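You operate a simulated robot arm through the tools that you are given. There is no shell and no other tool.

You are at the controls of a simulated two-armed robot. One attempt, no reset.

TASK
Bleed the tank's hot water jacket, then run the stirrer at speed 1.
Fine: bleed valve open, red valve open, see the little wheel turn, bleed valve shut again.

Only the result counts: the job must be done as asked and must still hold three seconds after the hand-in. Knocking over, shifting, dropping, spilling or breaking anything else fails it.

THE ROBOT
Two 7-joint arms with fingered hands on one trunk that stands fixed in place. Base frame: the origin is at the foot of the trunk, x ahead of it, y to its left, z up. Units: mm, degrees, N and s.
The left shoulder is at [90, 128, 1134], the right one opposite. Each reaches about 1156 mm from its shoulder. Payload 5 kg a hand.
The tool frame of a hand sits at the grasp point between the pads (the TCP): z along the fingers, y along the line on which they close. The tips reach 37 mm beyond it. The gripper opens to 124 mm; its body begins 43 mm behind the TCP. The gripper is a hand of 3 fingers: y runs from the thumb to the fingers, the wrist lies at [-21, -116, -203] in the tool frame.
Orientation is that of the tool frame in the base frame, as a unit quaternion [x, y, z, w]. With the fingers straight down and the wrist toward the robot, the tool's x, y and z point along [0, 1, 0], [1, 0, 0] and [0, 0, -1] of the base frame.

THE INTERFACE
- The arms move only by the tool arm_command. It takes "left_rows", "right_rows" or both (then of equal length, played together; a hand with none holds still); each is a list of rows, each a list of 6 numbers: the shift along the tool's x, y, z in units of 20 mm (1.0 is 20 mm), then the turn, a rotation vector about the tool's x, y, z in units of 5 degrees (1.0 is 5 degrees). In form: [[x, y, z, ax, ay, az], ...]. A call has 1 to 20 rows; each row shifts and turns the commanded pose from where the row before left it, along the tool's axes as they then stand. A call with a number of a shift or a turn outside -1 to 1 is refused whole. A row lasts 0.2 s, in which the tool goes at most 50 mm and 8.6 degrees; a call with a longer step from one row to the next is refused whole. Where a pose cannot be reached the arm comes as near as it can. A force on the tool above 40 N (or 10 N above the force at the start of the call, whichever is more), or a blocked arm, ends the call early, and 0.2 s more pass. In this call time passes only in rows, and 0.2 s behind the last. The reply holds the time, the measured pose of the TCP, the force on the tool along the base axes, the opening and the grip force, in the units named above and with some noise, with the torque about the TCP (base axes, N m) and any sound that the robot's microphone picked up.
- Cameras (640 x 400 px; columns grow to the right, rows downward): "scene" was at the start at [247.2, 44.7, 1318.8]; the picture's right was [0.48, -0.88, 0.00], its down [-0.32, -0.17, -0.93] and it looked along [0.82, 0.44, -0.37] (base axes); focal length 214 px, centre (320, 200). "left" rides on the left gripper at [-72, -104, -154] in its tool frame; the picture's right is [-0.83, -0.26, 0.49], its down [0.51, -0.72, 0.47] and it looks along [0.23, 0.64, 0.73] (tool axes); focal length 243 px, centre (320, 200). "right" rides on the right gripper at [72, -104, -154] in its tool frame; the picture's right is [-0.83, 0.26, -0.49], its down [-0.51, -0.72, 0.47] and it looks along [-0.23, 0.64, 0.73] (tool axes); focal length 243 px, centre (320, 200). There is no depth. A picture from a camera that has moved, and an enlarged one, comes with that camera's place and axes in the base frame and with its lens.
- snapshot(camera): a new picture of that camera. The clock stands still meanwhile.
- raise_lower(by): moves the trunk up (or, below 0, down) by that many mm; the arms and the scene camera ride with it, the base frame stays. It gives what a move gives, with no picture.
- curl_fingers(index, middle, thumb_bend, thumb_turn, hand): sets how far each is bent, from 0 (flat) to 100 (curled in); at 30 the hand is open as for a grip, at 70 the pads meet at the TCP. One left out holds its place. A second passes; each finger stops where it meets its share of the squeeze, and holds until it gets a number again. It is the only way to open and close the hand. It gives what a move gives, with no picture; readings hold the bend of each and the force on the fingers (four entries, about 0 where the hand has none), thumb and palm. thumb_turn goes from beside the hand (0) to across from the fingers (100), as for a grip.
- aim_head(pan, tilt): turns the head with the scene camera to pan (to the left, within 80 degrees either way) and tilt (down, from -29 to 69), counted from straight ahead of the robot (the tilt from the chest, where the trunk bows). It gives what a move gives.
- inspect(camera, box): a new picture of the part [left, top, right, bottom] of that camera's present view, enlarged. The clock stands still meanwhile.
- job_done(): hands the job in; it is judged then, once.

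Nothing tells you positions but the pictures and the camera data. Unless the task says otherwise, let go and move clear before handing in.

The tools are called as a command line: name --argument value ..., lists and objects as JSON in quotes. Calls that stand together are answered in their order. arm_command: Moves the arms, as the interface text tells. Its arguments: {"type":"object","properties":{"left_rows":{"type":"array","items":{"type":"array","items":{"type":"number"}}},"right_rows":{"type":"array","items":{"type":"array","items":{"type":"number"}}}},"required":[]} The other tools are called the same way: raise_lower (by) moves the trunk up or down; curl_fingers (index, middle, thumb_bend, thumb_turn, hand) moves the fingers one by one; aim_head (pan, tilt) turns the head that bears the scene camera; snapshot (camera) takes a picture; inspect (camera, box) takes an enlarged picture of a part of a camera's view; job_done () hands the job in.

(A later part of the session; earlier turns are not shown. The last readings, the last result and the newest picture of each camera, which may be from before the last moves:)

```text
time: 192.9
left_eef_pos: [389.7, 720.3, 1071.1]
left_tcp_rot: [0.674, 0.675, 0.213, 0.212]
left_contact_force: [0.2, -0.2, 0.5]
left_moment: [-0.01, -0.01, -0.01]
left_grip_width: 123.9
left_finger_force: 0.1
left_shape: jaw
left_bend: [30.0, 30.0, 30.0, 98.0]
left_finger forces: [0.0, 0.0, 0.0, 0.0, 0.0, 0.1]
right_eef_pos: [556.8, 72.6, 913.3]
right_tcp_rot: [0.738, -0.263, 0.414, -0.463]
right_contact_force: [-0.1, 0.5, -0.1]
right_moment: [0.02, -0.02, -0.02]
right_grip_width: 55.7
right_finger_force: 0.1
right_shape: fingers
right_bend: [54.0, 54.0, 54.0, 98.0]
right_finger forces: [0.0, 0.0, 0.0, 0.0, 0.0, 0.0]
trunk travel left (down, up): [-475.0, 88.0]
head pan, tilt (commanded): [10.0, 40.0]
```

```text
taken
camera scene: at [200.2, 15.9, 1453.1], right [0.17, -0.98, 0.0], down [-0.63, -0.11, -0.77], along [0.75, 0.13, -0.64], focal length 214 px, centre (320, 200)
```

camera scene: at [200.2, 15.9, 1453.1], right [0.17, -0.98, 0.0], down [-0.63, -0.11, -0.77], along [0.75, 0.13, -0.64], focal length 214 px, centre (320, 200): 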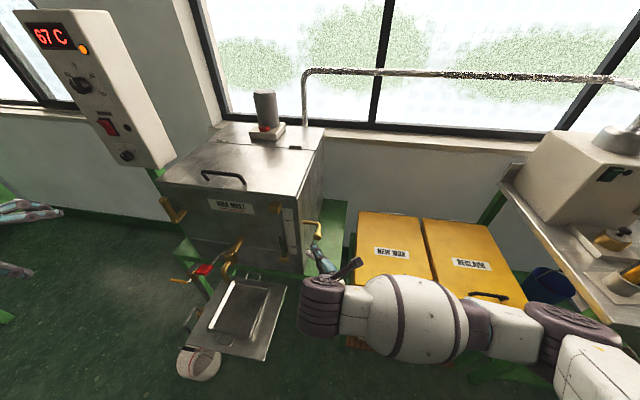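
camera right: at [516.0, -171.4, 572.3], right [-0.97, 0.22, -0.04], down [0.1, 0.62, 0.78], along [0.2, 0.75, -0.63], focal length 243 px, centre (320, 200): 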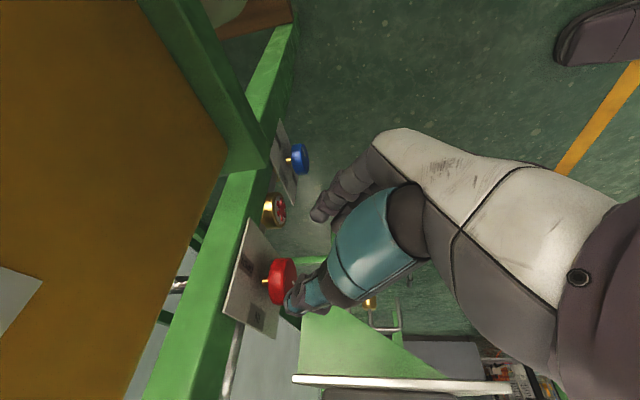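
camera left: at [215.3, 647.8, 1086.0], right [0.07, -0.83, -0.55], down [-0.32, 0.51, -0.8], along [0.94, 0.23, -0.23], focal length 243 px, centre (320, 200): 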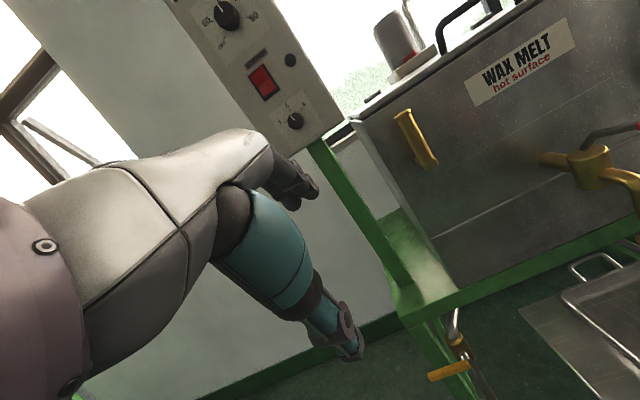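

arm_command --right_rows '[[0, 0, 0, -0.5214, 0.006, -0.8532], [0, 0, 0, -0.5214, 0.006, -0.8532], [0, 0, 0, -0.5214, 0.006, -0.8532], [0, 0, 0, -0.5214, 0.006, -0.8532], [0, 0, 0, -0.5214, 0.006, -0.8532], [0, 0, 0, -0.5214, 0.006, -0.8532], [0, 0, 0, -0.5214, 0.006, -0.8532], [0, 0, 0, -0.5214, 0.006, -0.8532], [0, 0, 0, -0.5214, 0.006, -0.8532], [0, 0, 0, -0.5214, 0.006, -0.8532]]'

snapshot --camera "scene"

```text
time: 195.1
left_eef_pos: [389.2, 721.4, 1070.6]
left_tcp_rot: [0.675, 0.674, 0.213, 0.213]
left_contact_force: [0.0, 0.3, 0.3]
left_moment: [-0.05, 0.0, -0.03]
left_grip_width: 124.3
left_finger_force: 0.0
left_shape: jaw
left_bend: [30.0, 30.0, 30.0, 98.0]
left_finger forces: [0.0, 0.1, 0.0, 0.0, 0.0, 0.1]
right_eef_pos: [556.6, 72.7, 913.0]
right_tcp_rot: [0.865, -0.064, 0.486, -0.107]
right_contact_force: [-0.8, -0.3, -0.8]
right_moment: [-0.03, 0.03, 0.01]
right_grip_width: 56.0
right_finger_force: 0.0
right_shape: fingers
right_bend: [54.0, 54.0, 54.0, 98.0]
right_finger forces: [0.1, 0.0, 0.1, 0.1, 0.0, 0.0]
trunk travel left (down, up): [-475.0, 88.0]
head pan, tilt (commanded): [10.0, 40.0]
```

```text
taken
camera scene: at [199.7, 16.3, 1453.1], right [0.17, -0.98, 0.0], down [-0.63, -0.11, -0.77], along [0.75, 0.13, -0.64], focal length 214 px, centre (320, 200)
```

scene: 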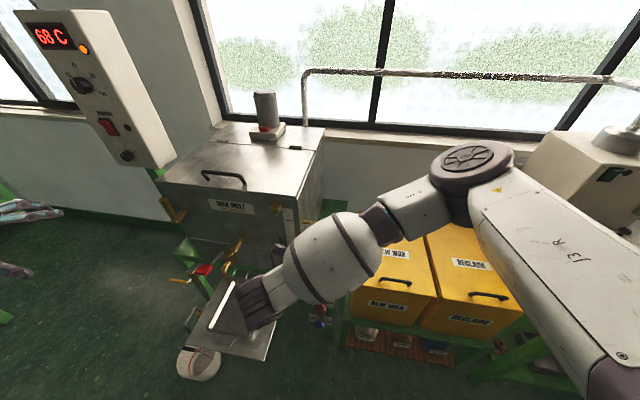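

The full 90° counter-clockwise swing is reachable here (and the display has risen to 68 °C, so the hot water is working). I swing back to the start angle and go to the approach line for the cock.

arm_command --right_rows '[[0, 0, 0, 0.614, -0.006, 0.996], [0, 0, 0, 0.614, -0.006, 0.996], [0, 0, 0, 0.614, -0.006, 0.996], [0, 0, 0, 0.614, -0.006, 0.996], [0, 0, 0, 0.614, -0.006, 0.996], [0, 0, 0, 0.614, -0.006, 0.996], [0, 0, 0, 0.614, -0.006, 0.996], [0, 0, 0, 0.614, -0.006, 0.996], [0, 0, 0, 0.614, -0.006, 0.996], [0, 0, 0, 0.614, -0.006, 0.996], [0, 0, 0, 0.614, -0.006, 0.996], [0, 0, 0, 0.614, -0.006, 0.996], [0, 0, 0, 0.614, -0.006, 0.996], [0, 0, 0, 0.614, -0.006, 0.996], [0, 0, 0, 0.614, -0.006, 0.996], [0.84, -0.55, 0.36, 0.1, 0, 0.17]]'

inspect --camera "scene" --box '[280, 205, 360, 275]'

inspect --camera "right" --box '[180, 130, 360, 310]'

```text
time: 198.5
left_eef_pos: [389.4, 720.3, 1071.2]
left_tcp_rot: [0.674, 0.674, 0.214, 0.212]
left_contact_force: [1.1, 0.0, 0.2]
left_moment: [0.02, 0.0, 0.01]
left_grip_width: 123.6
left_finger_force: 0.1
left_shape: jaw
left_bend: [30.0, 30.0, 30.0, 98.0]
left_finger forces: [0.0, 0.0, 0.0, 0.0, 0.0, 0.0]
right_eef_pos: [571.0, 59.6, 923.9]
right_tcp_rot: [-0.541, 0.383, -0.303, 0.684]
right_contact_force: [0.9, 0.9, 0.7]
right_moment: [-0.05, 0.0, -0.02]
right_grip_width: 55.7
right_finger_force: 0.0
right_shape: fingers
right_bend: [54.0, 54.0, 54.0, 98.0]
right_finger forces: [0.0, 0.0, 0.1, 0.0, 0.1, 0.1]
trunk travel left (down, up): [-475.0, 88.0]
head pan, tilt (commanded): [10.0, 40.0]
```

```text
5.71 times, centred on (320, 240) of scene
camera zoom: at [199.9, 14.7, 1453.2], right [0.17, -0.98, 0.0], down [-0.63, -0.11, -0.77], along [0.75, 0.13, -0.64], focal length 1226 px, centre (320, -29)
```

zoom: 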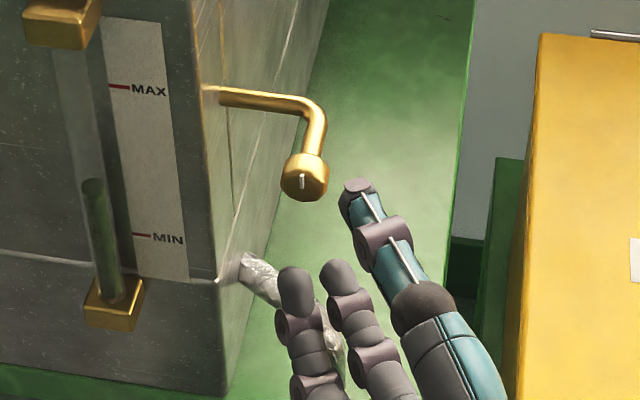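

```text
2.22 times, centred on (270, 220) of right
camera zoom: at [478.9, -103.7, 992.1], right [-0.85, 0.5, -0.15], down [0.14, 0.49, 0.86], along [0.5, 0.71, -0.49], focal length 539 px, centre (431, 156)
```

zoom: 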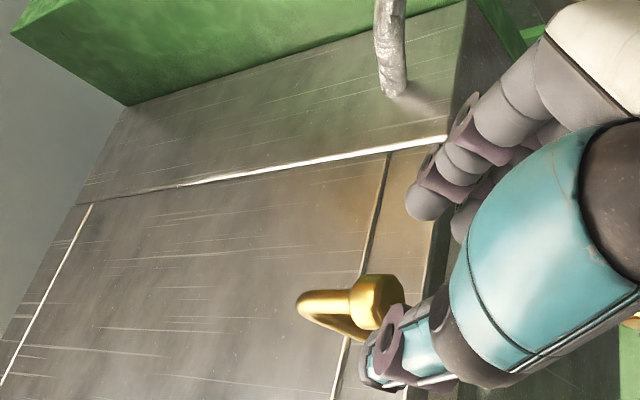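

The cock is at about [640, 101, 930] and my hand is lined up: thumb above, fingers below. Advancing onto it and closing.

arm_command --right_rows '[[0, 0.04, 0.76, 0, 0, 0], [0, 0.04, 0.76, 0, 0, 0], [0, 0.04, 0.76, 0, 0, 0], [0, 0.04, 0.76, 0, 0, 0]]'

curl_fingers --hand "right" --index 68 --middle 68 --thumb_bend 68

inspect --camera "scene" --box '[290, 210, 340, 260]'

inspect --camera "right" --box '[220, 130, 380, 310]'

```text
time: 199.5
left_eef_pos: [389.5, 720.7, 1071.1]
left_tcp_rot: [0.675, 0.674, 0.212, 0.213]
left_contact_force: [0.2, -0.3, 0.0]
left_moment: [0.0, -0.03, -0.02]
left_grip_width: 123.7
left_finger_force: 0.1
left_shape: jaw
left_bend: [30.0, 30.0, 30.0, 98.0]
left_finger forces: [0.0, 0.0, 0.1, 0.0, 0.0, 0.0]
right_eef_pos: [624.3, 91.5, 927.1]
right_tcp_rot: [-0.543, 0.383, -0.303, 0.683]
right_contact_force: [-0.1, 0.7, -0.1]
right_moment: [-0.01, -0.04, 0.0]
right_grip_width: 55.5
right_finger_force: 0.1
right_shape: fingers
right_bend: [54.0, 54.0, 54.0, 98.0]
right_finger forces: [0.0, 0.0, 0.0, 0.0, 0.0, 0.1]
trunk travel left (down, up): [-475.0, 88.0]
head pan, tilt (commanded): [10.0, 40.0]
```

```text
time: 200.5
left_eef_pos: [388.9, 720.1, 1071.7]
left_tcp_rot: [0.674, 0.675, 0.213, 0.211]
left_contact_force: [-0.5, 0.0, -0.1]
left_moment: [0.01, 0.01, -0.02]
left_grip_width: 123.8
left_finger_force: 0.0
left_shape: jaw
left_bend: [30.0, 30.0, 30.0, 98.0]
left_finger forces: [0.0, 0.0, 0.1, 0.1, 0.0, 0.0]
right_eef_pos: [624.0, 91.9, 926.0]
right_tcp_rot: [-0.543, 0.381, -0.303, 0.684]
right_contact_force: [2.9, 0.5, 4.4]
right_moment: [0.03, -0.12, -0.01]
right_grip_width: 22.9
right_finger_force: 4.5
right_shape: fingers
right_bend: [66.0, 68.0, 64.0, 100.0]
right_finger forces: [2.3, 0.1, 0.0, 0.0, 6.6, 0.0]
trunk travel left (down, up): [-475.0, 88.0]
head pan, tilt (commanded): [10.0, 40.0]
```

```text
8.00 times, centred on (315, 235) of scene
camera zoom: at [199.9, 15.2, 1453.2], right [0.17, -0.98, 0.0], down [-0.63, -0.11, -0.77], along [0.75, 0.13, -0.64], focal length 1716 px, centre (360, -80)
```

zoom: 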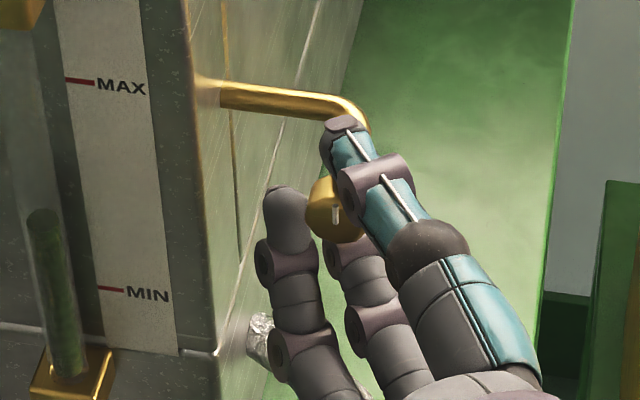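

```text
2.22 times, centred on (300, 220) of right
camera zoom: at [531.8, -71.1, 995.6], right [-0.85, 0.5, -0.15], down [0.14, 0.5, 0.86], along [0.5, 0.71, -0.49], focal length 539 px, centre (364, 156)
```

zoom: 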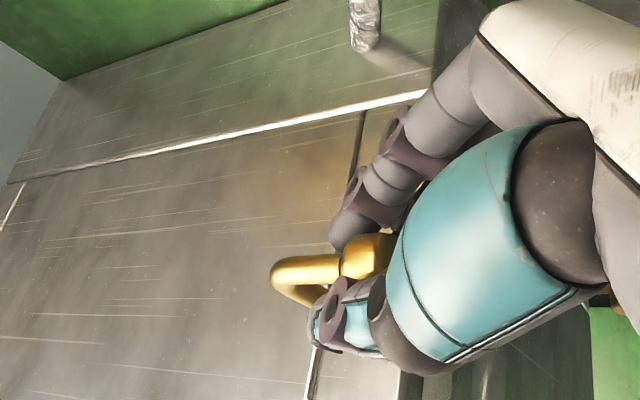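

Grip contacts as before. I squeeze firmly and start turning counter-clockwise.

curl_fingers --hand "right" --index 78 --middle 78 --thumb_bend 78

arm_command --right_rows '[[0.0086, -0.043, -0.005, -0.523, 0, -0.8518], [0.0086, -0.043, -0.005, -0.523, 0, -0.8518], [0.0086, -0.043, -0.005, -0.523, 0, -0.8518], [0.0086, -0.043, -0.005, -0.523, 0, -0.8518], [0.0086, -0.043, -0.005, -0.523, 0, -0.8518]]'

inspect --camera "scene" --box '[290, 210, 340, 260]'

```text
time: 201.5
left_eef_pos: [390.1, 720.1, 1070.5]
left_tcp_rot: [0.674, 0.674, 0.212, 0.213]
left_contact_force: [-0.1, 0.4, 0.2]
left_moment: [0.01, 0.0, -0.01]
left_grip_width: 123.8
left_finger_force: 0.1
left_shape: jaw
left_bend: [30.0, 30.0, 30.0, 98.0]
left_finger forces: [0.0, 0.0, 0.0, 0.0, 0.0, 0.0]
right_eef_pos: [623.7, 92.9, 927.1]
right_tcp_rot: [-0.542, 0.382, -0.303, 0.684]
right_contact_force: [15.5, 12.0, 10.0]
right_moment: [0.02, -0.27, -0.02]
right_grip_width: 19.4
right_finger_force: 24.3
right_shape: fingers
right_bend: [72.0, 72.0, 66.0, 100.0]
right_finger forces: [12.6, 10.8, 0.1, 0.0, 23.8, 0.0]
trunk travel left (down, up): [-475.0, 88.0]
head pan, tilt (commanded): [10.0, 40.0]
```

```text
time: 202.7
left_eef_pos: [390.3, 721.8, 1070.2]
left_tcp_rot: [0.675, 0.674, 0.212, 0.214]
left_contact_force: [-0.2, -0.2, 0.4]
left_moment: [0.0, 0.01, -0.02]
left_grip_width: 123.8
left_finger_force: 0.0
left_shape: jaw
left_bend: [30.0, 30.0, 30.0, 98.0]
left_finger forces: [0.0, 0.1, 0.1, 0.1, 0.0, 0.0]
right_eef_pos: [624.8, 92.1, 928.9]
right_tcp_rot: [0.679, -0.307, 0.378, -0.549]
right_contact_force: [17.9, 15.5, 6.9]
right_moment: [0.03, -0.37, 0.12]
right_grip_width: 19.5
right_finger_force: 24.4
right_shape: fingers
right_bend: [72.0, 73.0, 66.0, 100.0]
right_finger forces: [13.1, 11.0, 0.0, 0.0, 24.4, 0.0]
trunk travel left (down, up): [-475.0, 88.0]
head pan, tilt (commanded): [10.0, 40.0]
```

```text
8.00 times, centred on (315, 235) of scene
camera zoom: at [201.7, 17.7, 1452.9], right [0.17, -0.98, 0.0], down [-0.63, -0.11, -0.77], along [0.75, 0.13, -0.64], focal length 1716 px, centre (360, -80)
```

zoom: 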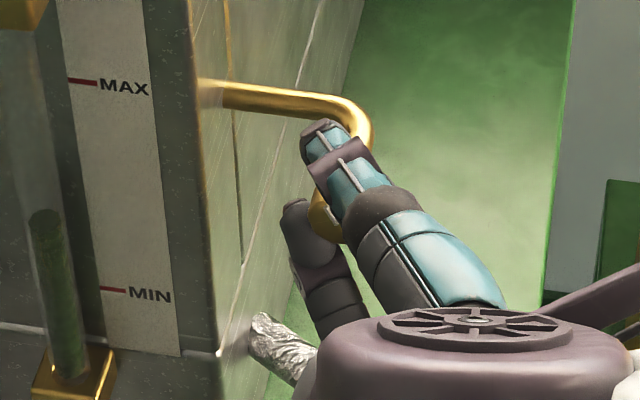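

Turning with hardly any torque about the knob axis. Continuing.

arm_command --right_rows '[[0.0086, -0.043, -0.005, -0.523, 0, -0.8518], [0.0086, -0.043, -0.005, -0.523, 0, -0.8518], [0.0086, -0.043, -0.005, -0.523, 0, -0.8518], [0.0086, -0.043, -0.005, -0.523, 0, -0.8518], [0.0086, -0.043, -0.005, -0.523, 0, -0.8518], [0.0086, -0.043, -0.005, -0.523, 0, -0.8518], [0.0086, -0.043, -0.005, -0.523, 0, -0.8518]]'

inspect --camera "right" --box '[220, 130, 380, 310]'

```text
time: 204.3
left_eef_pos: [391.1, 721.2, 1068.5]
left_tcp_rot: [0.675, 0.675, 0.211, 0.212]
left_contact_force: [1.1, 0.9, -0.8]
left_moment: [-0.03, -0.01, -0.01]
left_grip_width: 123.9
left_finger_force: 0.1
left_shape: jaw
left_bend: [30.0, 30.0, 30.0, 98.0]
left_finger forces: [0.1, 0.1, 0.0, 0.0, 0.0, 0.0]
right_eef_pos: [625.0, 93.7, 934.9]
right_tcp_rot: [0.813, -0.18, 0.453, -0.319]
right_contact_force: [12.4, 16.2, -12.0]
right_moment: [0.0, 0.03, 0.25]
right_grip_width: 19.5
right_finger_force: 24.7
right_shape: fingers
right_bend: [72.0, 73.0, 66.0, 100.0]
right_finger forces: [13.0, 15.3, 0.0, 0.0, 22.3, 0.0]
trunk travel left (down, up): [-475.0, 88.0]
head pan, tilt (commanded): [10.0, 40.0]
```

```text
2.22 times, centred on (300, 220) of right
camera zoom: at [533.6, 72.1, 1110.1], right [-0.86, 0.11, -0.5], down [0.14, 0.99, -0.01], along [0.5, -0.07, -0.86], focal length 539 px, centre (364, 156)
```

zoom: 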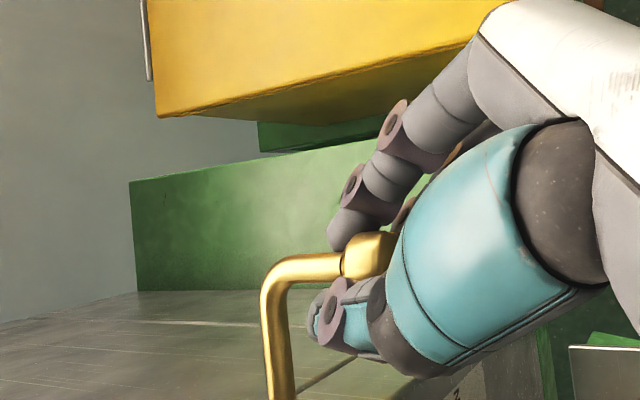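

60° done. Continuing toward the shut stop.

arm_command --right_rows '[[0.0086, -0.043, -0.005, -0.523, 0, -0.8518], [0.0086, -0.043, -0.005, -0.523, 0, -0.8518], [0.0086, -0.043, -0.005, -0.523, 0, -0.8518], [0.0086, -0.043, -0.005, -0.523, 0, -0.8518], [0.0086, -0.043, -0.005, -0.523, 0, -0.8518]]'

inspect --camera "right" --box '[220, 130, 380, 310]'

inspect --camera "scene" --box '[280, 200, 350, 270]'

```text
time: 205.5
left_eef_pos: [392.1, 721.8, 1068.1]
left_tcp_rot: [0.675, 0.674, 0.212, 0.213]
left_contact_force: [-0.2, 0.5, -0.6]
left_moment: [-0.02, -0.03, -0.05]
left_grip_width: 124.0
left_finger_force: 0.0
left_shape: jaw
left_bend: [30.0, 30.0, 30.0, 98.0]
left_finger forces: [0.1, 0.1, 0.0, 0.0, 0.0, 0.1]
right_eef_pos: [625.2, 95.0, 937.2]
right_tcp_rot: [0.864, -0.077, 0.479, -0.136]
right_contact_force: [7.1, 10.1, -27.1]
right_moment: [-0.03, 0.34, 0.19]
right_grip_width: 19.3
right_finger_force: 26.9
right_shape: fingers
right_bend: [72.0, 73.0, 66.0, 100.0]
right_finger forces: [11.5, 21.2, 0.1, 0.1, 22.1, 0.1]
trunk travel left (down, up): [-475.0, 88.0]
head pan, tilt (commanded): [10.0, 40.0]
```

```text
2.22 times, centred on (300, 220) of right
camera zoom: at [534.2, 150.9, 1105.6], right [-0.86, -0.11, -0.5], down [0.13, 0.9, -0.42], along [0.5, -0.43, -0.75], focal length 539 px, centre (364, 156)
```

zoom: 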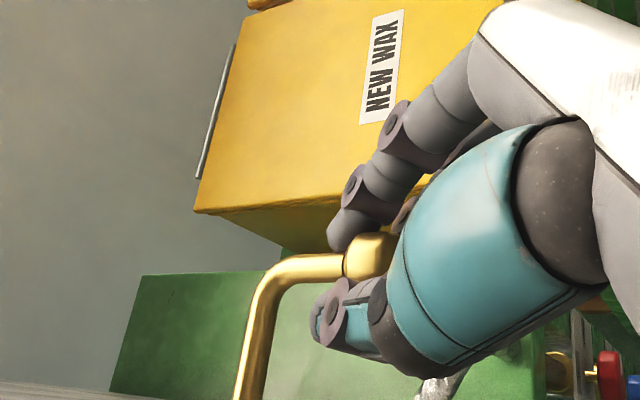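

```text
5.71 times, centred on (315, 235) of scene
camera zoom: at [203.6, 18.1, 1452.4], right [0.17, -0.98, 0.0], down [-0.64, -0.11, -0.76], along [0.75, 0.13, -0.65], focal length 1226 px, centre (349, 0)
```

zoom: 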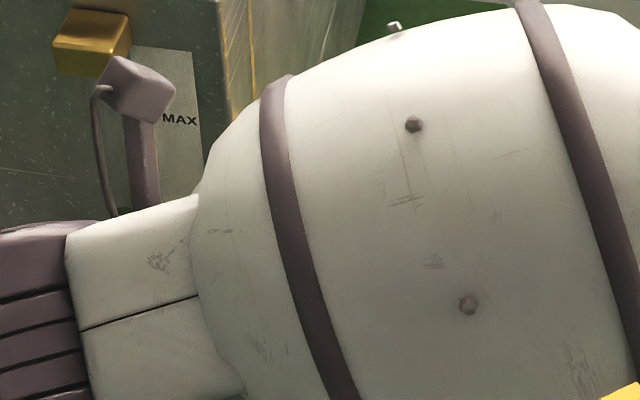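

arm_command --right_rows '[[0.0086, -0.03, 0.02, -0.523, 0, -0.8518], [0.0086, -0.03, 0.02, -0.523, 0, -0.8518]]'

inspect --camera "right" --box '[280, 180, 360, 270]'

```text
time: 206.1
left_eef_pos: [392.3, 721.1, 1069.7]
left_tcp_rot: [0.675, 0.674, 0.211, 0.213]
left_contact_force: [0.5, 0.1, -0.1]
left_moment: [-0.01, -0.05, 0.02]
left_grip_width: 123.7
left_finger_force: 0.0
left_shape: jaw
left_bend: [30.0, 30.0, 30.0, 98.0]
left_finger forces: [0.0, 0.0, 0.0, 0.0, 0.0, 0.0]
right_eef_pos: [625.9, 97.2, 938.0]
right_tcp_rot: [0.872, -0.034, 0.485, -0.062]
right_contact_force: [-0.5, 12.8, -30.5]
right_moment: [0.31, 0.45, 0.32]
right_grip_width: 18.7
right_finger_force: 29.7
right_shape: fingers
right_bend: [72.0, 73.0, 67.0, 100.0]
right_finger forces: [10.2, 26.1, 0.1, 0.0, 22.0, 0.0]
trunk travel left (down, up): [-475.0, 88.0]
head pan, tilt (commanded): [10.0, 40.0]
```

```text
4.44 times, centred on (320, 225) of right
camera zoom: at [534.4, 179.8, 1094.0], right [-0.86, -0.2, -0.48], down [0.13, 0.81, -0.57], along [0.5, -0.55, -0.67], focal length 1078 px, centre (320, 89)
```

zoom: 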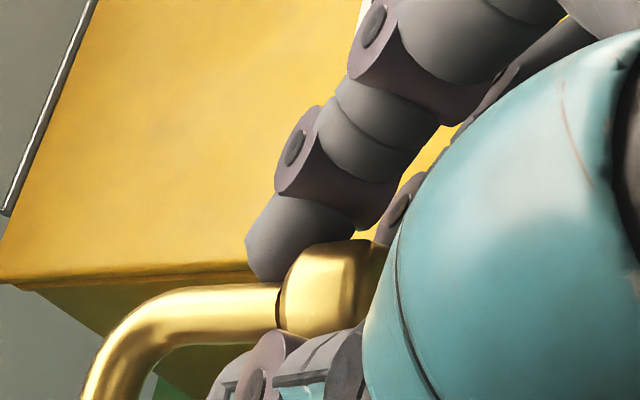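

A +0.3 Nm counter-torque has appeared, i.e. the shut stop. I open the fingers, withdraw along the finger direction and check the pointer.

curl_fingers --hand "right" --index 54 --middle 54 --thumb_bend 54

inspect --camera "right" --box '[250, 170, 370, 290]'

arm_command --right_rows '[[0, 0, -0.8, 0, 0, 0], [0, 0, -0.8, 0, 0, 0], [0, 0, -0.8, 0, 0, 0], [0, 0, -0.8, 0, 0, 0], [0, 0, -0.8, 0, 0, 0], [0, 0, -0.8, 0, 0, 0]]'

snapshot --camera "right"

snapshot --camera "scene"

```text
time: 207.1
left_eef_pos: [390.6, 719.5, 1070.9]
left_tcp_rot: [0.675, 0.674, 0.212, 0.212]
left_contact_force: [0.2, -0.3, -1.0]
left_moment: [-0.03, 0.02, 0.0]
left_grip_width: 123.5
left_finger_force: 0.1
left_shape: jaw
left_bend: [30.0, 30.0, 30.0, 98.0]
left_finger forces: [0.1, 0.1, 0.0, 0.0, 0.0, 0.0]
right_eef_pos: [624.8, 95.4, 939.9]
right_tcp_rot: [0.871, -0.034, 0.486, -0.062]
right_contact_force: [-0.7, -0.3, -0.6]
right_moment: [0.02, -0.04, -0.01]
right_grip_width: 54.7
right_finger_force: 0.0
right_shape: fingers
right_bend: [54.0, 54.0, 54.0, 99.0]
right_finger forces: [0.0, 0.0, 0.0, 0.0, 0.0, 0.0]
trunk travel left (down, up): [-475.0, 88.0]
head pan, tilt (commanded): [10.0, 40.0]
```

```text
3.33 times, centred on (310, 230) of right
camera zoom: at [532.9, 177.9, 1096.2], right [-0.85, -0.2, -0.48], down [0.14, 0.81, -0.57], along [0.5, -0.55, -0.67], focal length 809 px, centre (353, 100)
```

zoom: 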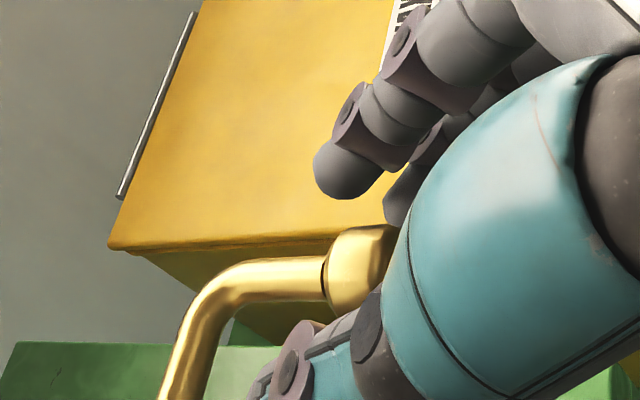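

```text
time: 208.5
left_eef_pos: [389.2, 719.2, 1071.8]
left_tcp_rot: [0.674, 0.674, 0.214, 0.214]
left_contact_force: [-0.6, -0.1, 0.5]
left_moment: [0.0, -0.03, -0.03]
left_grip_width: 123.7
left_finger_force: 0.1
left_shape: jaw
left_bend: [30.0, 30.0, 30.0, 98.0]
left_finger forces: [0.0, 0.1, 0.1, 0.0, 0.0, 0.0]
right_eef_pos: [541.6, 89.1, 990.8]
right_tcp_rot: [0.871, -0.035, 0.487, -0.062]
right_contact_force: [-0.1, 0.7, 0.4]
right_moment: [-0.01, -0.03, 0.01]
right_grip_width: 54.6
right_finger_force: 0.0
right_shape: fingers
right_bend: [54.0, 54.0, 54.0, 99.0]
right_finger forces: [0.0, 0.0, 0.0, 0.0, 0.0, 0.1]
trunk travel left (down, up): [-475.0, 88.0]
head pan, tilt (commanded): [10.0, 40.0]
```

```text
taken
camera right: at [449.5, 171.2, 1147.8], right [-0.85, -0.2, -0.48], down [0.14, 0.81, -0.57], along [0.5, -0.55, -0.67], focal length 243 px, centre (320, 200)
```

right: 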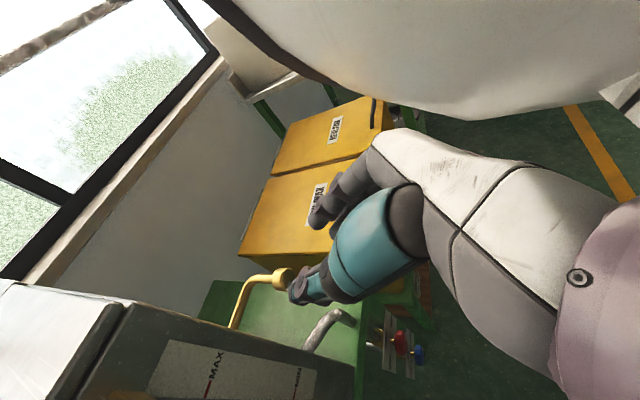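

```text
taken
camera scene: at [199.1, 15.6, 1453.3], right [0.17, -0.98, 0.0], down [-0.63, -0.11, -0.77], along [0.75, 0.13, -0.64], focal length 214 px, centre (320, 200)
```

scene: 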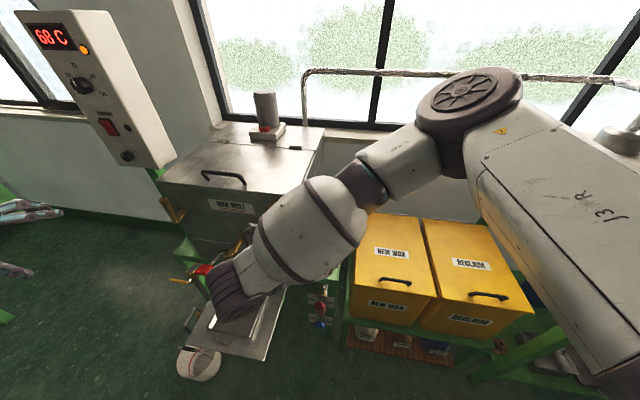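

I move the right hand away to the right and up so the head camera can see the cock.

arm_command --right_rows '[[0.3, 0.96, -0.3, 0, 0, 0], [0.6, 0.96, -0.2, 0, 0, 0], [0.82, 0.96, -0.11, 0, 0, 0], [0.82, 0.96, -0.11, 0, 0, 0], [0.82, 0.96, -0.11, 0, 0, 0], [0.82, 0.96, -0.11, 0, 0, 0], [0.82, 0.96, -0.11, 0, 0, 0], [0.82, 0.96, -0.11, 0, 0, 0], [0.82, 0.96, -0.11, 0, 0, 0]]'

snapshot --camera "scene"

inspect --camera "scene" --box '[295, 210, 345, 250]'

inspect --camera "scene" --box '[300, 275, 350, 335]'

```text
time: 210.5
left_eef_pos: [389.1, 718.1, 1072.3]
left_tcp_rot: [0.674, 0.674, 0.213, 0.212]
left_contact_force: [1.0, -1.2, 1.0]
left_moment: [0.07, 0.03, 0.03]
left_grip_width: 123.8
left_finger_force: 0.1
left_shape: jaw
left_bend: [30.0, 30.0, 30.0, 98.0]
left_finger forces: [0.0, 0.1, 0.1, 0.0, 0.0, 0.1]
right_eef_pos: [590.0, -99.6, 1091.6]
right_tcp_rot: [0.87, -0.035, 0.487, -0.063]
right_contact_force: [-0.4, -0.6, 0.2]
right_moment: [-0.01, 0.0, 0.02]
right_grip_width: 54.8
right_finger_force: 0.1
right_shape: fingers
right_bend: [54.0, 54.0, 54.0, 99.0]
right_finger forces: [0.1, 0.1, 0.0, 0.1, 0.1, 0.1]
trunk travel left (down, up): [-475.0, 88.0]
head pan, tilt (commanded): [10.0, 40.0]
```

```text
taken
camera scene: at [199.3, 13.7, 1453.3], right [0.17, -0.98, 0.0], down [-0.63, -0.11, -0.77], along [0.75, 0.13, -0.64], focal length 214 px, centre (320, 200)
```

scene: 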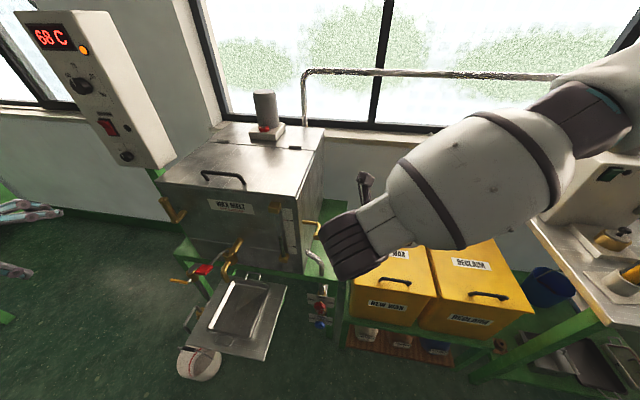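

```text
10.00 times, centred on (320, 230) of scene
camera zoom: at [199.3, 13.7, 1453.3], right [0.17, -0.98, 0.0], down [-0.63, -0.11, -0.77], along [0.75, 0.13, -0.64], focal length 2145 px, centre (320, -100)
```

zoom: 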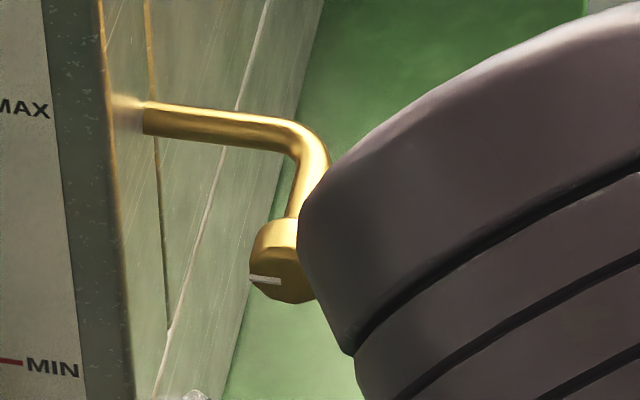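

```text
6.67 times, centred on (325, 305) of scene
camera zoom: at [199.3, 13.7, 1453.3], right [0.17, -0.98, 0.0], down [-0.63, -0.11, -0.77], along [0.75, 0.13, -0.64], focal length 1430 px, centre (287, -500)
```

zoom: 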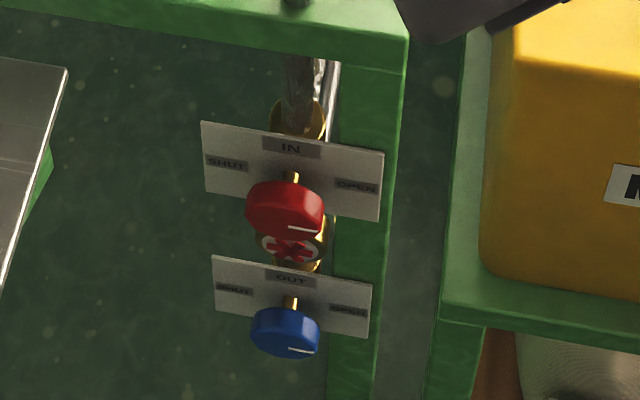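

The pointer is back at the left. I zoom in more to judge whether it is exactly horizontal, i.e. fully shut.

inspect --camera "scene" --box '[308, 226, 326, 244]'

inspect --camera "scene" --box '[312, 295, 336, 312]'

```text
16.00 times, centred on (317, 235) of scene
camera zoom: at [199.3, 13.7, 1453.3], right [0.17, -0.98, 0.0], down [-0.63, -0.11, -0.77], along [0.75, 0.13, -0.64], focal length 3432 px, centre (368, -360)
```

zoom: 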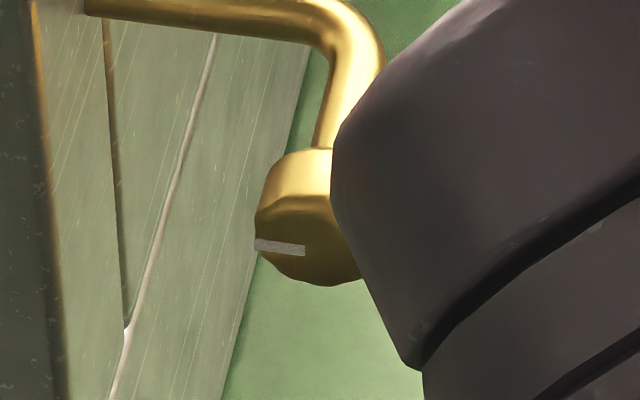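

```text
16.00 times, centred on (324, 304) of scene
camera zoom: at [199.3, 13.7, 1453.3], right [0.17, -0.98, 0.0], down [-0.63, -0.11, -0.77], along [0.75, 0.13, -0.64], focal length 3432 px, centre (256, -1456)
```

zoom: 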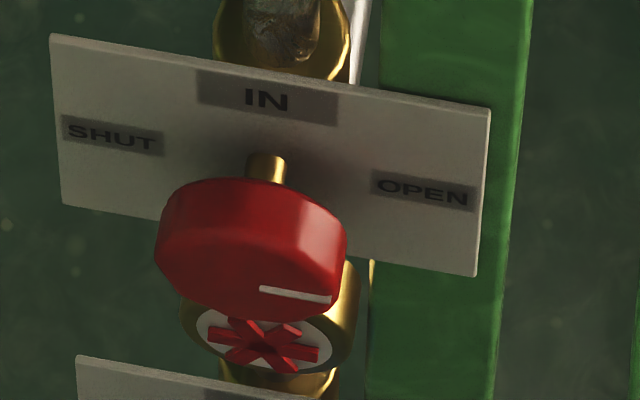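

The bleed pointer is exactly horizontal: fully shut, while the red valve is open and the wheel is turning. Now the stirrer with the left hand: first the speed knob from 2 to 1 (about [686, 715, 1125]). I lower the trunk 100 mm and pitch the left hand's fingers forward.

raise_lower --by -100

aim_head --pan 50 --tilt 15

arm_command --left_rows '[[0, 0, 0, -1, 0, 0], [0, 0, 0, -1, 0, 0], [0, 0, 0, -1, 0, 0], [0, 0, 0, -1, 0, 0], [0, 0, 0, -1, 0, 0], [0, 0, 0, -1, 0, 0], [0, 0, 0, -1, 0, 0], [0, 0, 0, -1, 0, 0], [0, 0, 0, -1, 0, 0]]'

snapshot --camera "scene"

snapshot --camera "left"

```text
time: 211.8
left_eef_pos: [390.0, 719.9, 972.3]
left_tcp_rot: [0.674, 0.674, 0.213, 0.213]
left_contact_force: [0.7, 0.6, 1.0]
left_moment: [0.01, 0.05, 0.01]
left_grip_width: 123.8
left_finger_force: 0.1
left_shape: jaw
left_bend: [30.0, 30.0, 30.0, 98.0]
left_finger forces: [0.1, 0.0, 0.0, 0.0, 0.0, 0.0]
right_eef_pos: [589.5, -99.9, 992.5]
right_tcp_rot: [0.871, -0.035, 0.487, -0.062]
right_contact_force: [-0.6, 0.0, -0.1]
right_moment: [-0.02, 0.03, 0.0]
right_grip_width: 54.7
right_finger_force: 0.1
right_shape: fingers
right_bend: [54.0, 54.0, 54.0, 99.0]
right_finger forces: [0.0, 0.0, 0.0, 0.0, 0.0, 0.0]
trunk travel left (down, up): [-375.0, 188.0]
head pan, tilt (commanded): [10.0, 40.0]
```

```text
time: 212.9
left_eef_pos: [388.7, 720.4, 971.1]
left_tcp_rot: [0.674, 0.674, 0.213, 0.212]
left_contact_force: [-0.4, 0.1, -0.4]
left_moment: [-0.03, 0.04, 0.05]
left_grip_width: 123.9
left_finger_force: 0.0
left_shape: jaw
left_bend: [30.0, 30.0, 30.0, 98.0]
left_finger forces: [0.1, 0.0, 0.0, 0.0, 0.0, 0.0]
right_eef_pos: [591.2, -100.0, 990.9]
right_tcp_rot: [0.87, -0.035, 0.487, -0.062]
right_contact_force: [0.1, 0.1, -0.5]
right_moment: [0.0, 0.0, 0.02]
right_grip_width: 54.7
right_finger_force: 0.1
right_shape: fingers
right_bend: [54.0, 54.0, 54.0, 99.0]
right_finger forces: [0.1, 0.0, 0.0, 0.0, 0.0, 0.0]
trunk travel left (down, up): [-375.0, 188.0]
head pan, tilt (commanded): [50.0, 15.0]
```

```text
time: 214.9
left_eef_pos: [416.1, 745.9, 997.1]
left_tcp_rot: [0.568, 0.563, 0.424, 0.425]
left_contact_force: [0.2, 0.1, 0.0]
left_moment: [0.01, 0.01, -0.02]
left_grip_width: 123.8
left_finger_force: 0.0
left_shape: jaw
left_bend: [30.0, 30.0, 30.0, 98.0]
left_finger forces: [0.0, 0.0, 0.1, 0.0, 0.0, 0.1]
left hand out of reach, approached as far as the arm can: row 6, 7, 8, 9
right_eef_pos: [589.5, -100.8, 991.6]
right_tcp_rot: [0.871, -0.035, 0.486, -0.063]
right_contact_force: [-0.5, 0.2, -0.5]
right_moment: [0.0, -0.02, 0.04]
right_grip_width: 54.9
right_finger_force: 0.2
right_shape: fingers
right_bend: [54.0, 54.0, 54.0, 99.0]
right_finger forces: [0.0, 0.0, 0.0, 0.1, 0.0, 0.0]
trunk travel left (down, up): [-375.0, 188.0]
head pan, tilt (commanded): [50.0, 15.0]
```

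```text
taken
camera scene: at [213.6, 71.9, 1379.7], right [0.77, -0.64, 0.0], down [-0.17, -0.2, -0.97], along [0.62, 0.74, -0.26], focal length 214 px, centre (320, 200)
```

scene: 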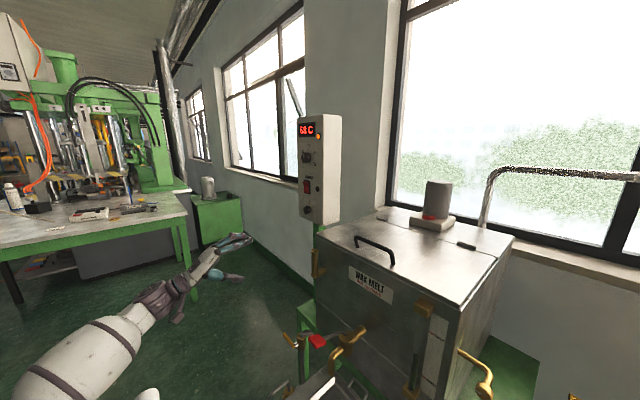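

```text
taken
camera left: at [238.6, 675.4, 937.7], right [0.4, -0.83, -0.39], down [0.25, 0.51, -0.82], along [0.88, 0.23, 0.41], focal length 243 px, centre (320, 200)
```

left: 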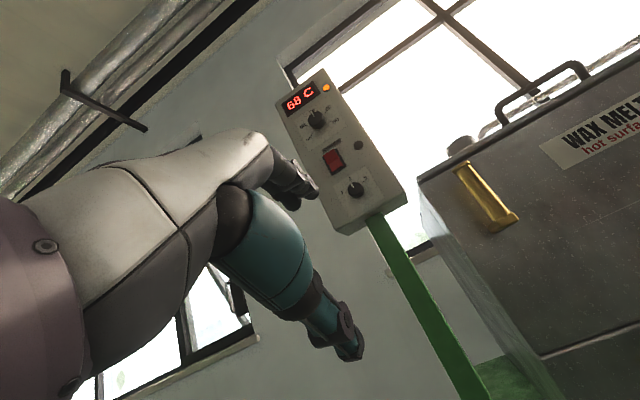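

The left hand now points nearly forward. I raise it to the panel's height at a standoff in front of the speed knob.

arm_command --left_rows '[[-0.16, 0.88, 0.55, 0, 0, 0], [-0.16, 0.88, 0.55, 0, 0, 0], [-0.16, 0.88, 0.55, 0, 0, 0], [-0.16, 0.88, 0.55, 0, 0, 0], [-0.16, 0.88, 0.55, 0, 0, 0], [-0.16, 0.88, 0.55, 0, 0, 0], [-0.16, 0.88, 0.55, 0, 0, 0], [-0.16, 0.88, 0.55, 0, 0, 0], [-0.16, 0.88, 0.55, 0, 0, 0]]'

snapshot --camera "scene"

snapshot --camera "left"

```text
time: 216.9
left_eef_pos: [509.6, 717.5, 1102.4]
left_tcp_rot: [0.571, 0.565, 0.42, 0.422]
left_contact_force: [-0.9, 0.0, 0.2]
left_moment: [0.01, 0.0, 0.0]
left_grip_width: 123.8
left_finger_force: 0.1
left_shape: jaw
left_bend: [30.0, 30.0, 30.0, 98.0]
left_finger forces: [0.0, 0.0, 0.1, 0.1, 0.0, 0.0]
left hand out of reach, approached as far as the arm can: row 3, 4, 6, 7, 8, 9
right_eef_pos: [590.4, -100.0, 990.4]
right_tcp_rot: [0.871, -0.034, 0.487, -0.063]
right_contact_force: [0.5, 0.4, 0.4]
right_moment: [0.0, -0.02, -0.02]
right_grip_width: 54.9
right_finger_force: 0.2
right_shape: fingers
right_bend: [54.0, 54.0, 54.0, 99.0]
right_finger forces: [0.0, 0.0, 0.0, 0.1, 0.1, 0.0]
trunk travel left (down, up): [-375.0, 188.0]
head pan, tilt (commanded): [50.0, 15.0]
```

```text
taken
camera scene: at [213.9, 72.0, 1379.7], right [0.77, -0.64, 0.0], down [-0.17, -0.2, -0.97], along [0.62, 0.74, -0.26], focal length 214 px, centre (320, 200)
```

scene: 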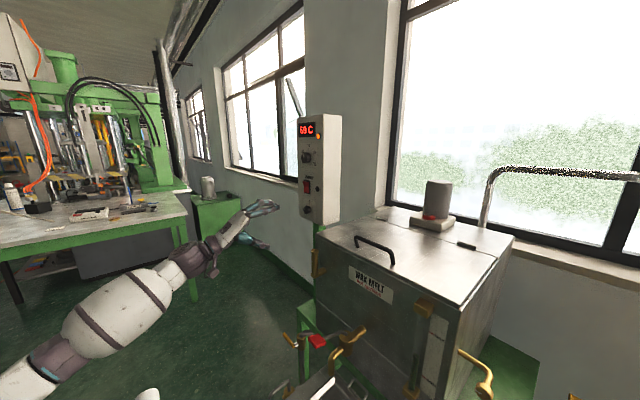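

```text
taken
camera left: at [331.6, 647.6, 1045.3], right [0.39, -0.83, -0.4], down [0.24, 0.51, -0.83], along [0.89, 0.23, 0.4], focal length 243 px, centre (320, 200)
```

left: 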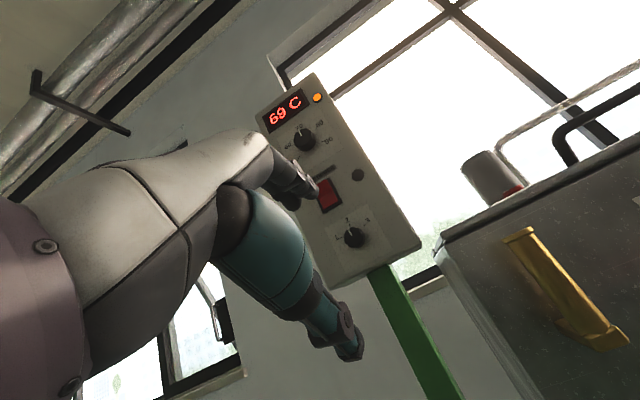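

I measure the speed knob with both cameras.

inspect --camera "left" --box '[310, 195, 400, 275]'

inspect --camera "scene" --box '[285, 160, 345, 230]'

```text
5.00 times, centred on (355, 235) of left
camera zoom: at [331.6, 647.6, 1045.3], right [0.39, -0.83, -0.4], down [0.24, 0.51, -0.83], along [0.89, 0.23, 0.4], focal length 1213 px, centre (145, 25)
```

zoom: 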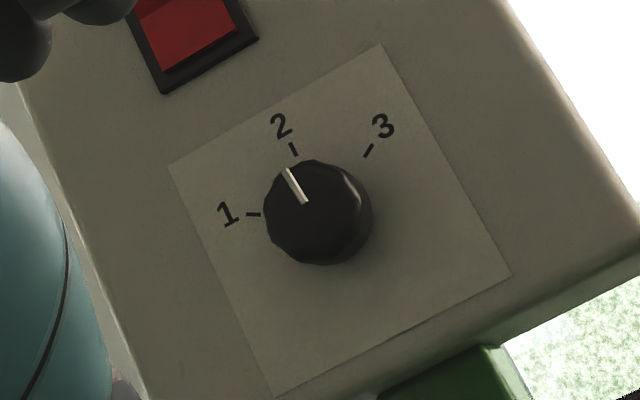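

```text
5.71 times, centred on (315, 195) of scene
camera zoom: at [213.9, 72.0, 1379.7], right [0.77, -0.64, 0.0], down [-0.17, -0.2, -0.97], along [0.62, 0.74, -0.26], focal length 1226 px, centre (349, 229)
```

zoom: 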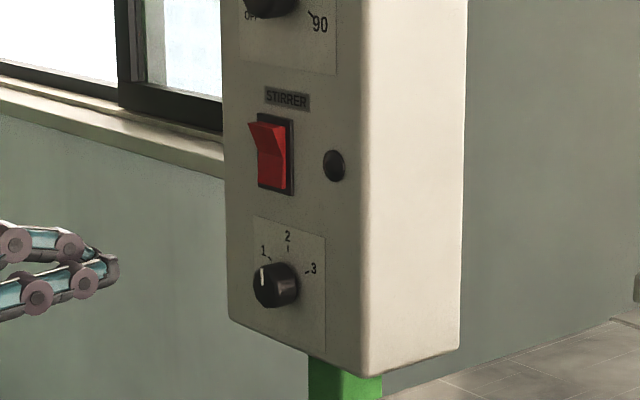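

The speed knob's face is at about [677, 712, 1125], 30 mm across, 20 mm proud of the panel, pointer on 2. I move closer, narrow the left hand's opening, and test the needed roll range in the air (first clockwise 30°).

curl_fingers --hand "left" --index 53 --middle 53 --thumb_bend 53

arm_command --left_rows '[[-0.05, 0.57, 0.8, 0, 0, 0], [-0.05, 0.57, 0.8, 0, 0, 0], [-0.05, 0.57, 0.8, 0, 0, 0], [-0.05, 0.4, 0.6, 0, 0, 0], [0, 0, 0, 0.009, 0.291, 0.956], [0, 0, 0, 0.009, 0.291, 0.956], [0, 0, 0, 0.009, 0.291, 0.956], [0, 0, 0, 0.009, 0.291, 0.956], [0, 0, 0, 0.009, 0.291, 0.956], [0, 0, 0, 0.009, 0.291, 0.956]]'

snapshot --camera "scene"

snapshot --camera "left"

```text
time: 217.9
left_eef_pos: [509.6, 719.7, 1101.4]
left_tcp_rot: [0.57, 0.566, 0.421, 0.421]
left_contact_force: [0.1, 0.1, 0.0]
left_moment: [0.02, -0.01, -0.03]
left_grip_width: 59.1
left_finger_force: 0.1
left_shape: fingers
left_bend: [53.0, 53.0, 53.0, 98.0]
left_finger forces: [0.0, 0.1, 0.0, 0.1, 0.1, 0.0]
right_eef_pos: [590.5, -100.2, 990.9]
right_tcp_rot: [0.871, -0.035, 0.486, -0.062]
right_contact_force: [0.8, -0.5, 0.3]
right_moment: [-0.01, 0.02, 0.01]
right_grip_width: 54.8
right_finger_force: 0.1
right_shape: fingers
right_bend: [54.0, 54.0, 54.0, 99.0]
right_finger forces: [0.1, 0.0, 0.1, 0.0, 0.0, 0.1]
trunk travel left (down, up): [-375.0, 188.0]
head pan, tilt (commanded): [50.0, 15.0]
```

```text
time: 220.1
left_eef_pos: [509.1, 718.1, 1102.5]
left_tcp_rot: [0.658, 0.436, 0.556, 0.26]
left_contact_force: [-0.6, -0.6, 0.4]
left_moment: [-0.01, 0.02, -0.03]
left_grip_width: 59.2
left_finger_force: 0.0
left_shape: fingers
left_bend: [53.0, 53.0, 53.0, 98.0]
left_finger forces: [0.0, 0.0, 0.0, 0.0, 0.0, 0.0]
left hand out of reach, approached as far as the arm can: row 1, 2, 3, 4
right_eef_pos: [590.7, -100.4, 991.3]
right_tcp_rot: [0.871, -0.034, 0.486, -0.062]
right_contact_force: [0.2, -0.8, -0.4]
right_moment: [-0.01, 0.02, 0.0]
right_grip_width: 54.6
right_finger_force: 0.0
right_shape: fingers
right_bend: [54.0, 54.0, 54.0, 99.0]
right_finger forces: [0.1, 0.1, 0.0, 0.0, 0.1, 0.0]
trunk travel left (down, up): [-375.0, 188.0]
head pan, tilt (commanded): [50.0, 15.0]
```

```text
taken
camera scene: at [213.8, 72.0, 1379.7], right [0.77, -0.64, 0.0], down [-0.17, -0.2, -0.97], along [0.62, 0.74, -0.26], focal length 214 px, centre (320, 200)
```

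scene: 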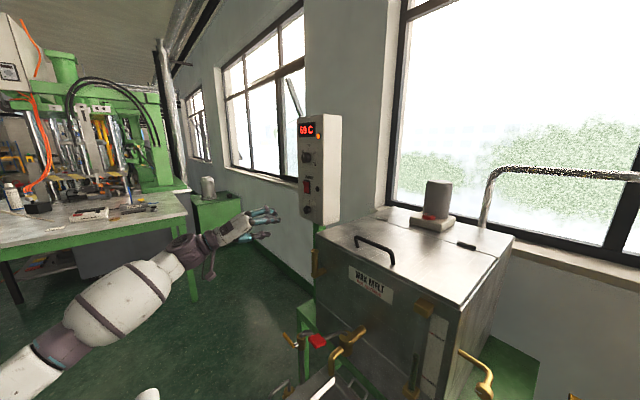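

```text
taken
camera left: at [331.5, 684.7, 1016.3], right [0.4, -0.52, -0.76], down [0.25, 0.85, -0.46], along [0.88, 0.0, 0.47], focal length 243 px, centre (320, 200)
```

left: 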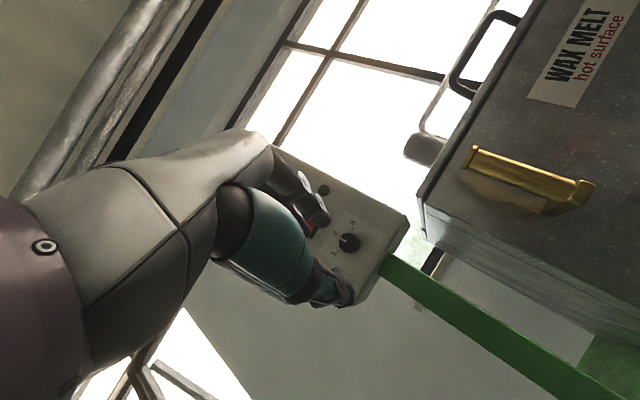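

Roll works, but the forward move was limited; I try the forward move again with this roll.

arm_command --left_rows '[[0.08, 0.56, 0.89, 0, 0, 0], [0.08, 0.56, 0.89, 0, 0, 0], [0.08, 0.56, 0.89, 0, 0, 0], [0.08, 0.56, 0.89, 0, 0, 0]]'

snapshot --camera "scene"

```text
time: 221.1
left_eef_pos: [576.1, 707.5, 1136.2]
left_tcp_rot: [0.66, 0.438, 0.553, 0.259]
left_contact_force: [0.2, -0.5, 0.3]
left_moment: [-0.01, 0.03, 0.03]
left_grip_width: 59.0
left_finger_force: 0.0
left_shape: fingers
left_bend: [53.0, 53.0, 53.0, 98.0]
left_finger forces: [0.1, 0.1, 0.0, 0.0, 0.1, 0.0]
left hand out of reach, approached as far as the arm can: row 3, 4
right_eef_pos: [590.5, -101.7, 991.1]
right_tcp_rot: [0.871, -0.034, 0.487, -0.062]
right_contact_force: [-0.8, -0.7, -0.1]
right_moment: [0.0, -0.03, -0.03]
right_grip_width: 54.8
right_finger_force: 0.0
right_shape: fingers
right_bend: [54.0, 54.0, 54.0, 99.0]
right_finger forces: [0.0, 0.0, 0.1, 0.0, 0.0, 0.0]
trunk travel left (down, up): [-375.0, 188.0]
head pan, tilt (commanded): [50.0, 15.0]
```

```text
taken
camera scene: at [214.0, 71.8, 1379.7], right [0.77, -0.64, 0.0], down [-0.17, -0.2, -0.97], along [0.62, 0.74, -0.26], focal length 214 px, centre (320, 200)
```

scene: 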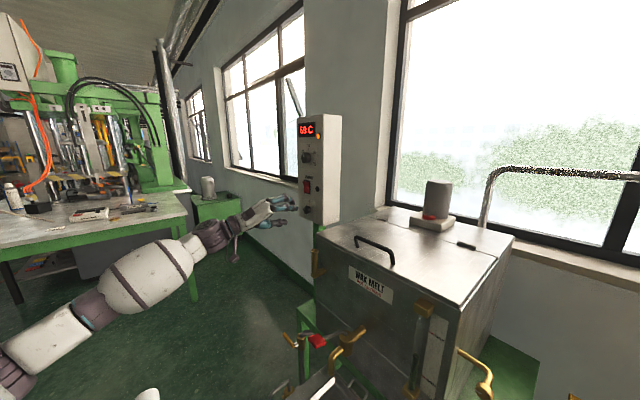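

arm_command --left_rows '[[-0.035, 0.2, 0.95, 0, 0, 0], [-0.035, 0.2, 0.95, 0, 0, 0]]'

snapshot --camera "left"

inspect --camera "scene" --box '[240, 160, 350, 240]'

```text
time: 221.7
left_eef_pos: [588.2, 702.0, 1148.9]
left_tcp_rot: [0.661, 0.439, 0.552, 0.257]
left_contact_force: [0.0, 0.3, 0.2]
left_moment: [0.02, 0.02, 0.02]
left_grip_width: 58.7
left_finger_force: 0.2
left_shape: fingers
left_bend: [53.0, 53.0, 53.0, 98.0]
left_finger forces: [0.0, 0.1, 0.0, 0.0, 0.0, 0.1]
left hand out of reach, approached as far as the arm can: row 1, 2
right_eef_pos: [590.8, -100.5, 991.2]
right_tcp_rot: [0.87, -0.035, 0.487, -0.063]
right_contact_force: [0.8, 0.2, 0.5]
right_moment: [-0.01, 0.01, 0.02]
right_grip_width: 54.8
right_finger_force: 0.0
right_shape: fingers
right_bend: [54.0, 54.0, 54.0, 99.0]
right_finger forces: [0.1, 0.1, 0.1, 0.0, 0.1, 0.0]
trunk travel left (down, up): [-375.0, 188.0]
head pan, tilt (commanded): [50.0, 15.0]
```

```text
taken
camera left: at [410.2, 668.2, 1064.7], right [0.39, -0.52, -0.76], down [0.24, 0.85, -0.46], along [0.89, 0.0, 0.46], focal length 243 px, centre (320, 200)
```

left: 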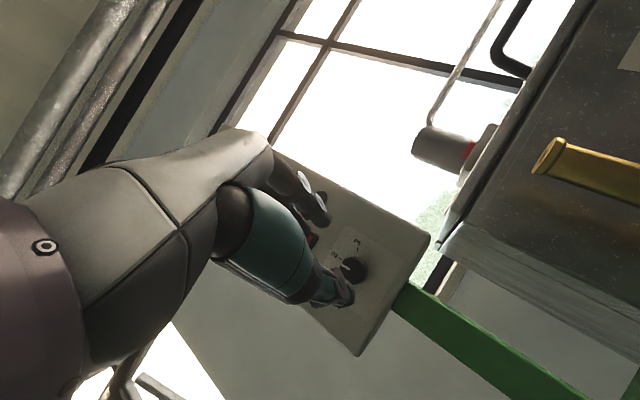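

```text
5.00 times, centred on (295, 200) of scene
camera zoom: at [213.9, 71.9, 1379.7], right [0.77, -0.64, 0.0], down [-0.17, -0.2, -0.97], along [0.62, 0.74, -0.26], focal length 1072 px, centre (445, 200)
```

zoom: 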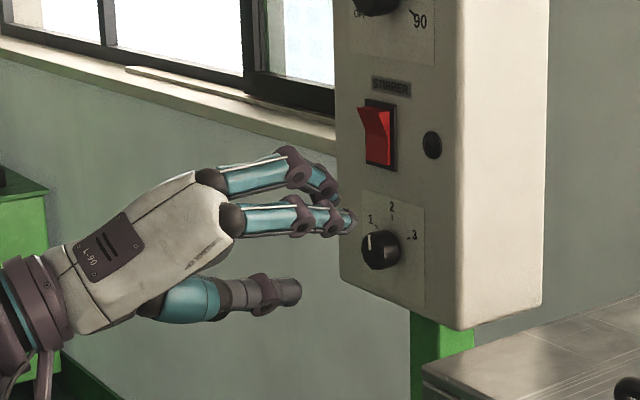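

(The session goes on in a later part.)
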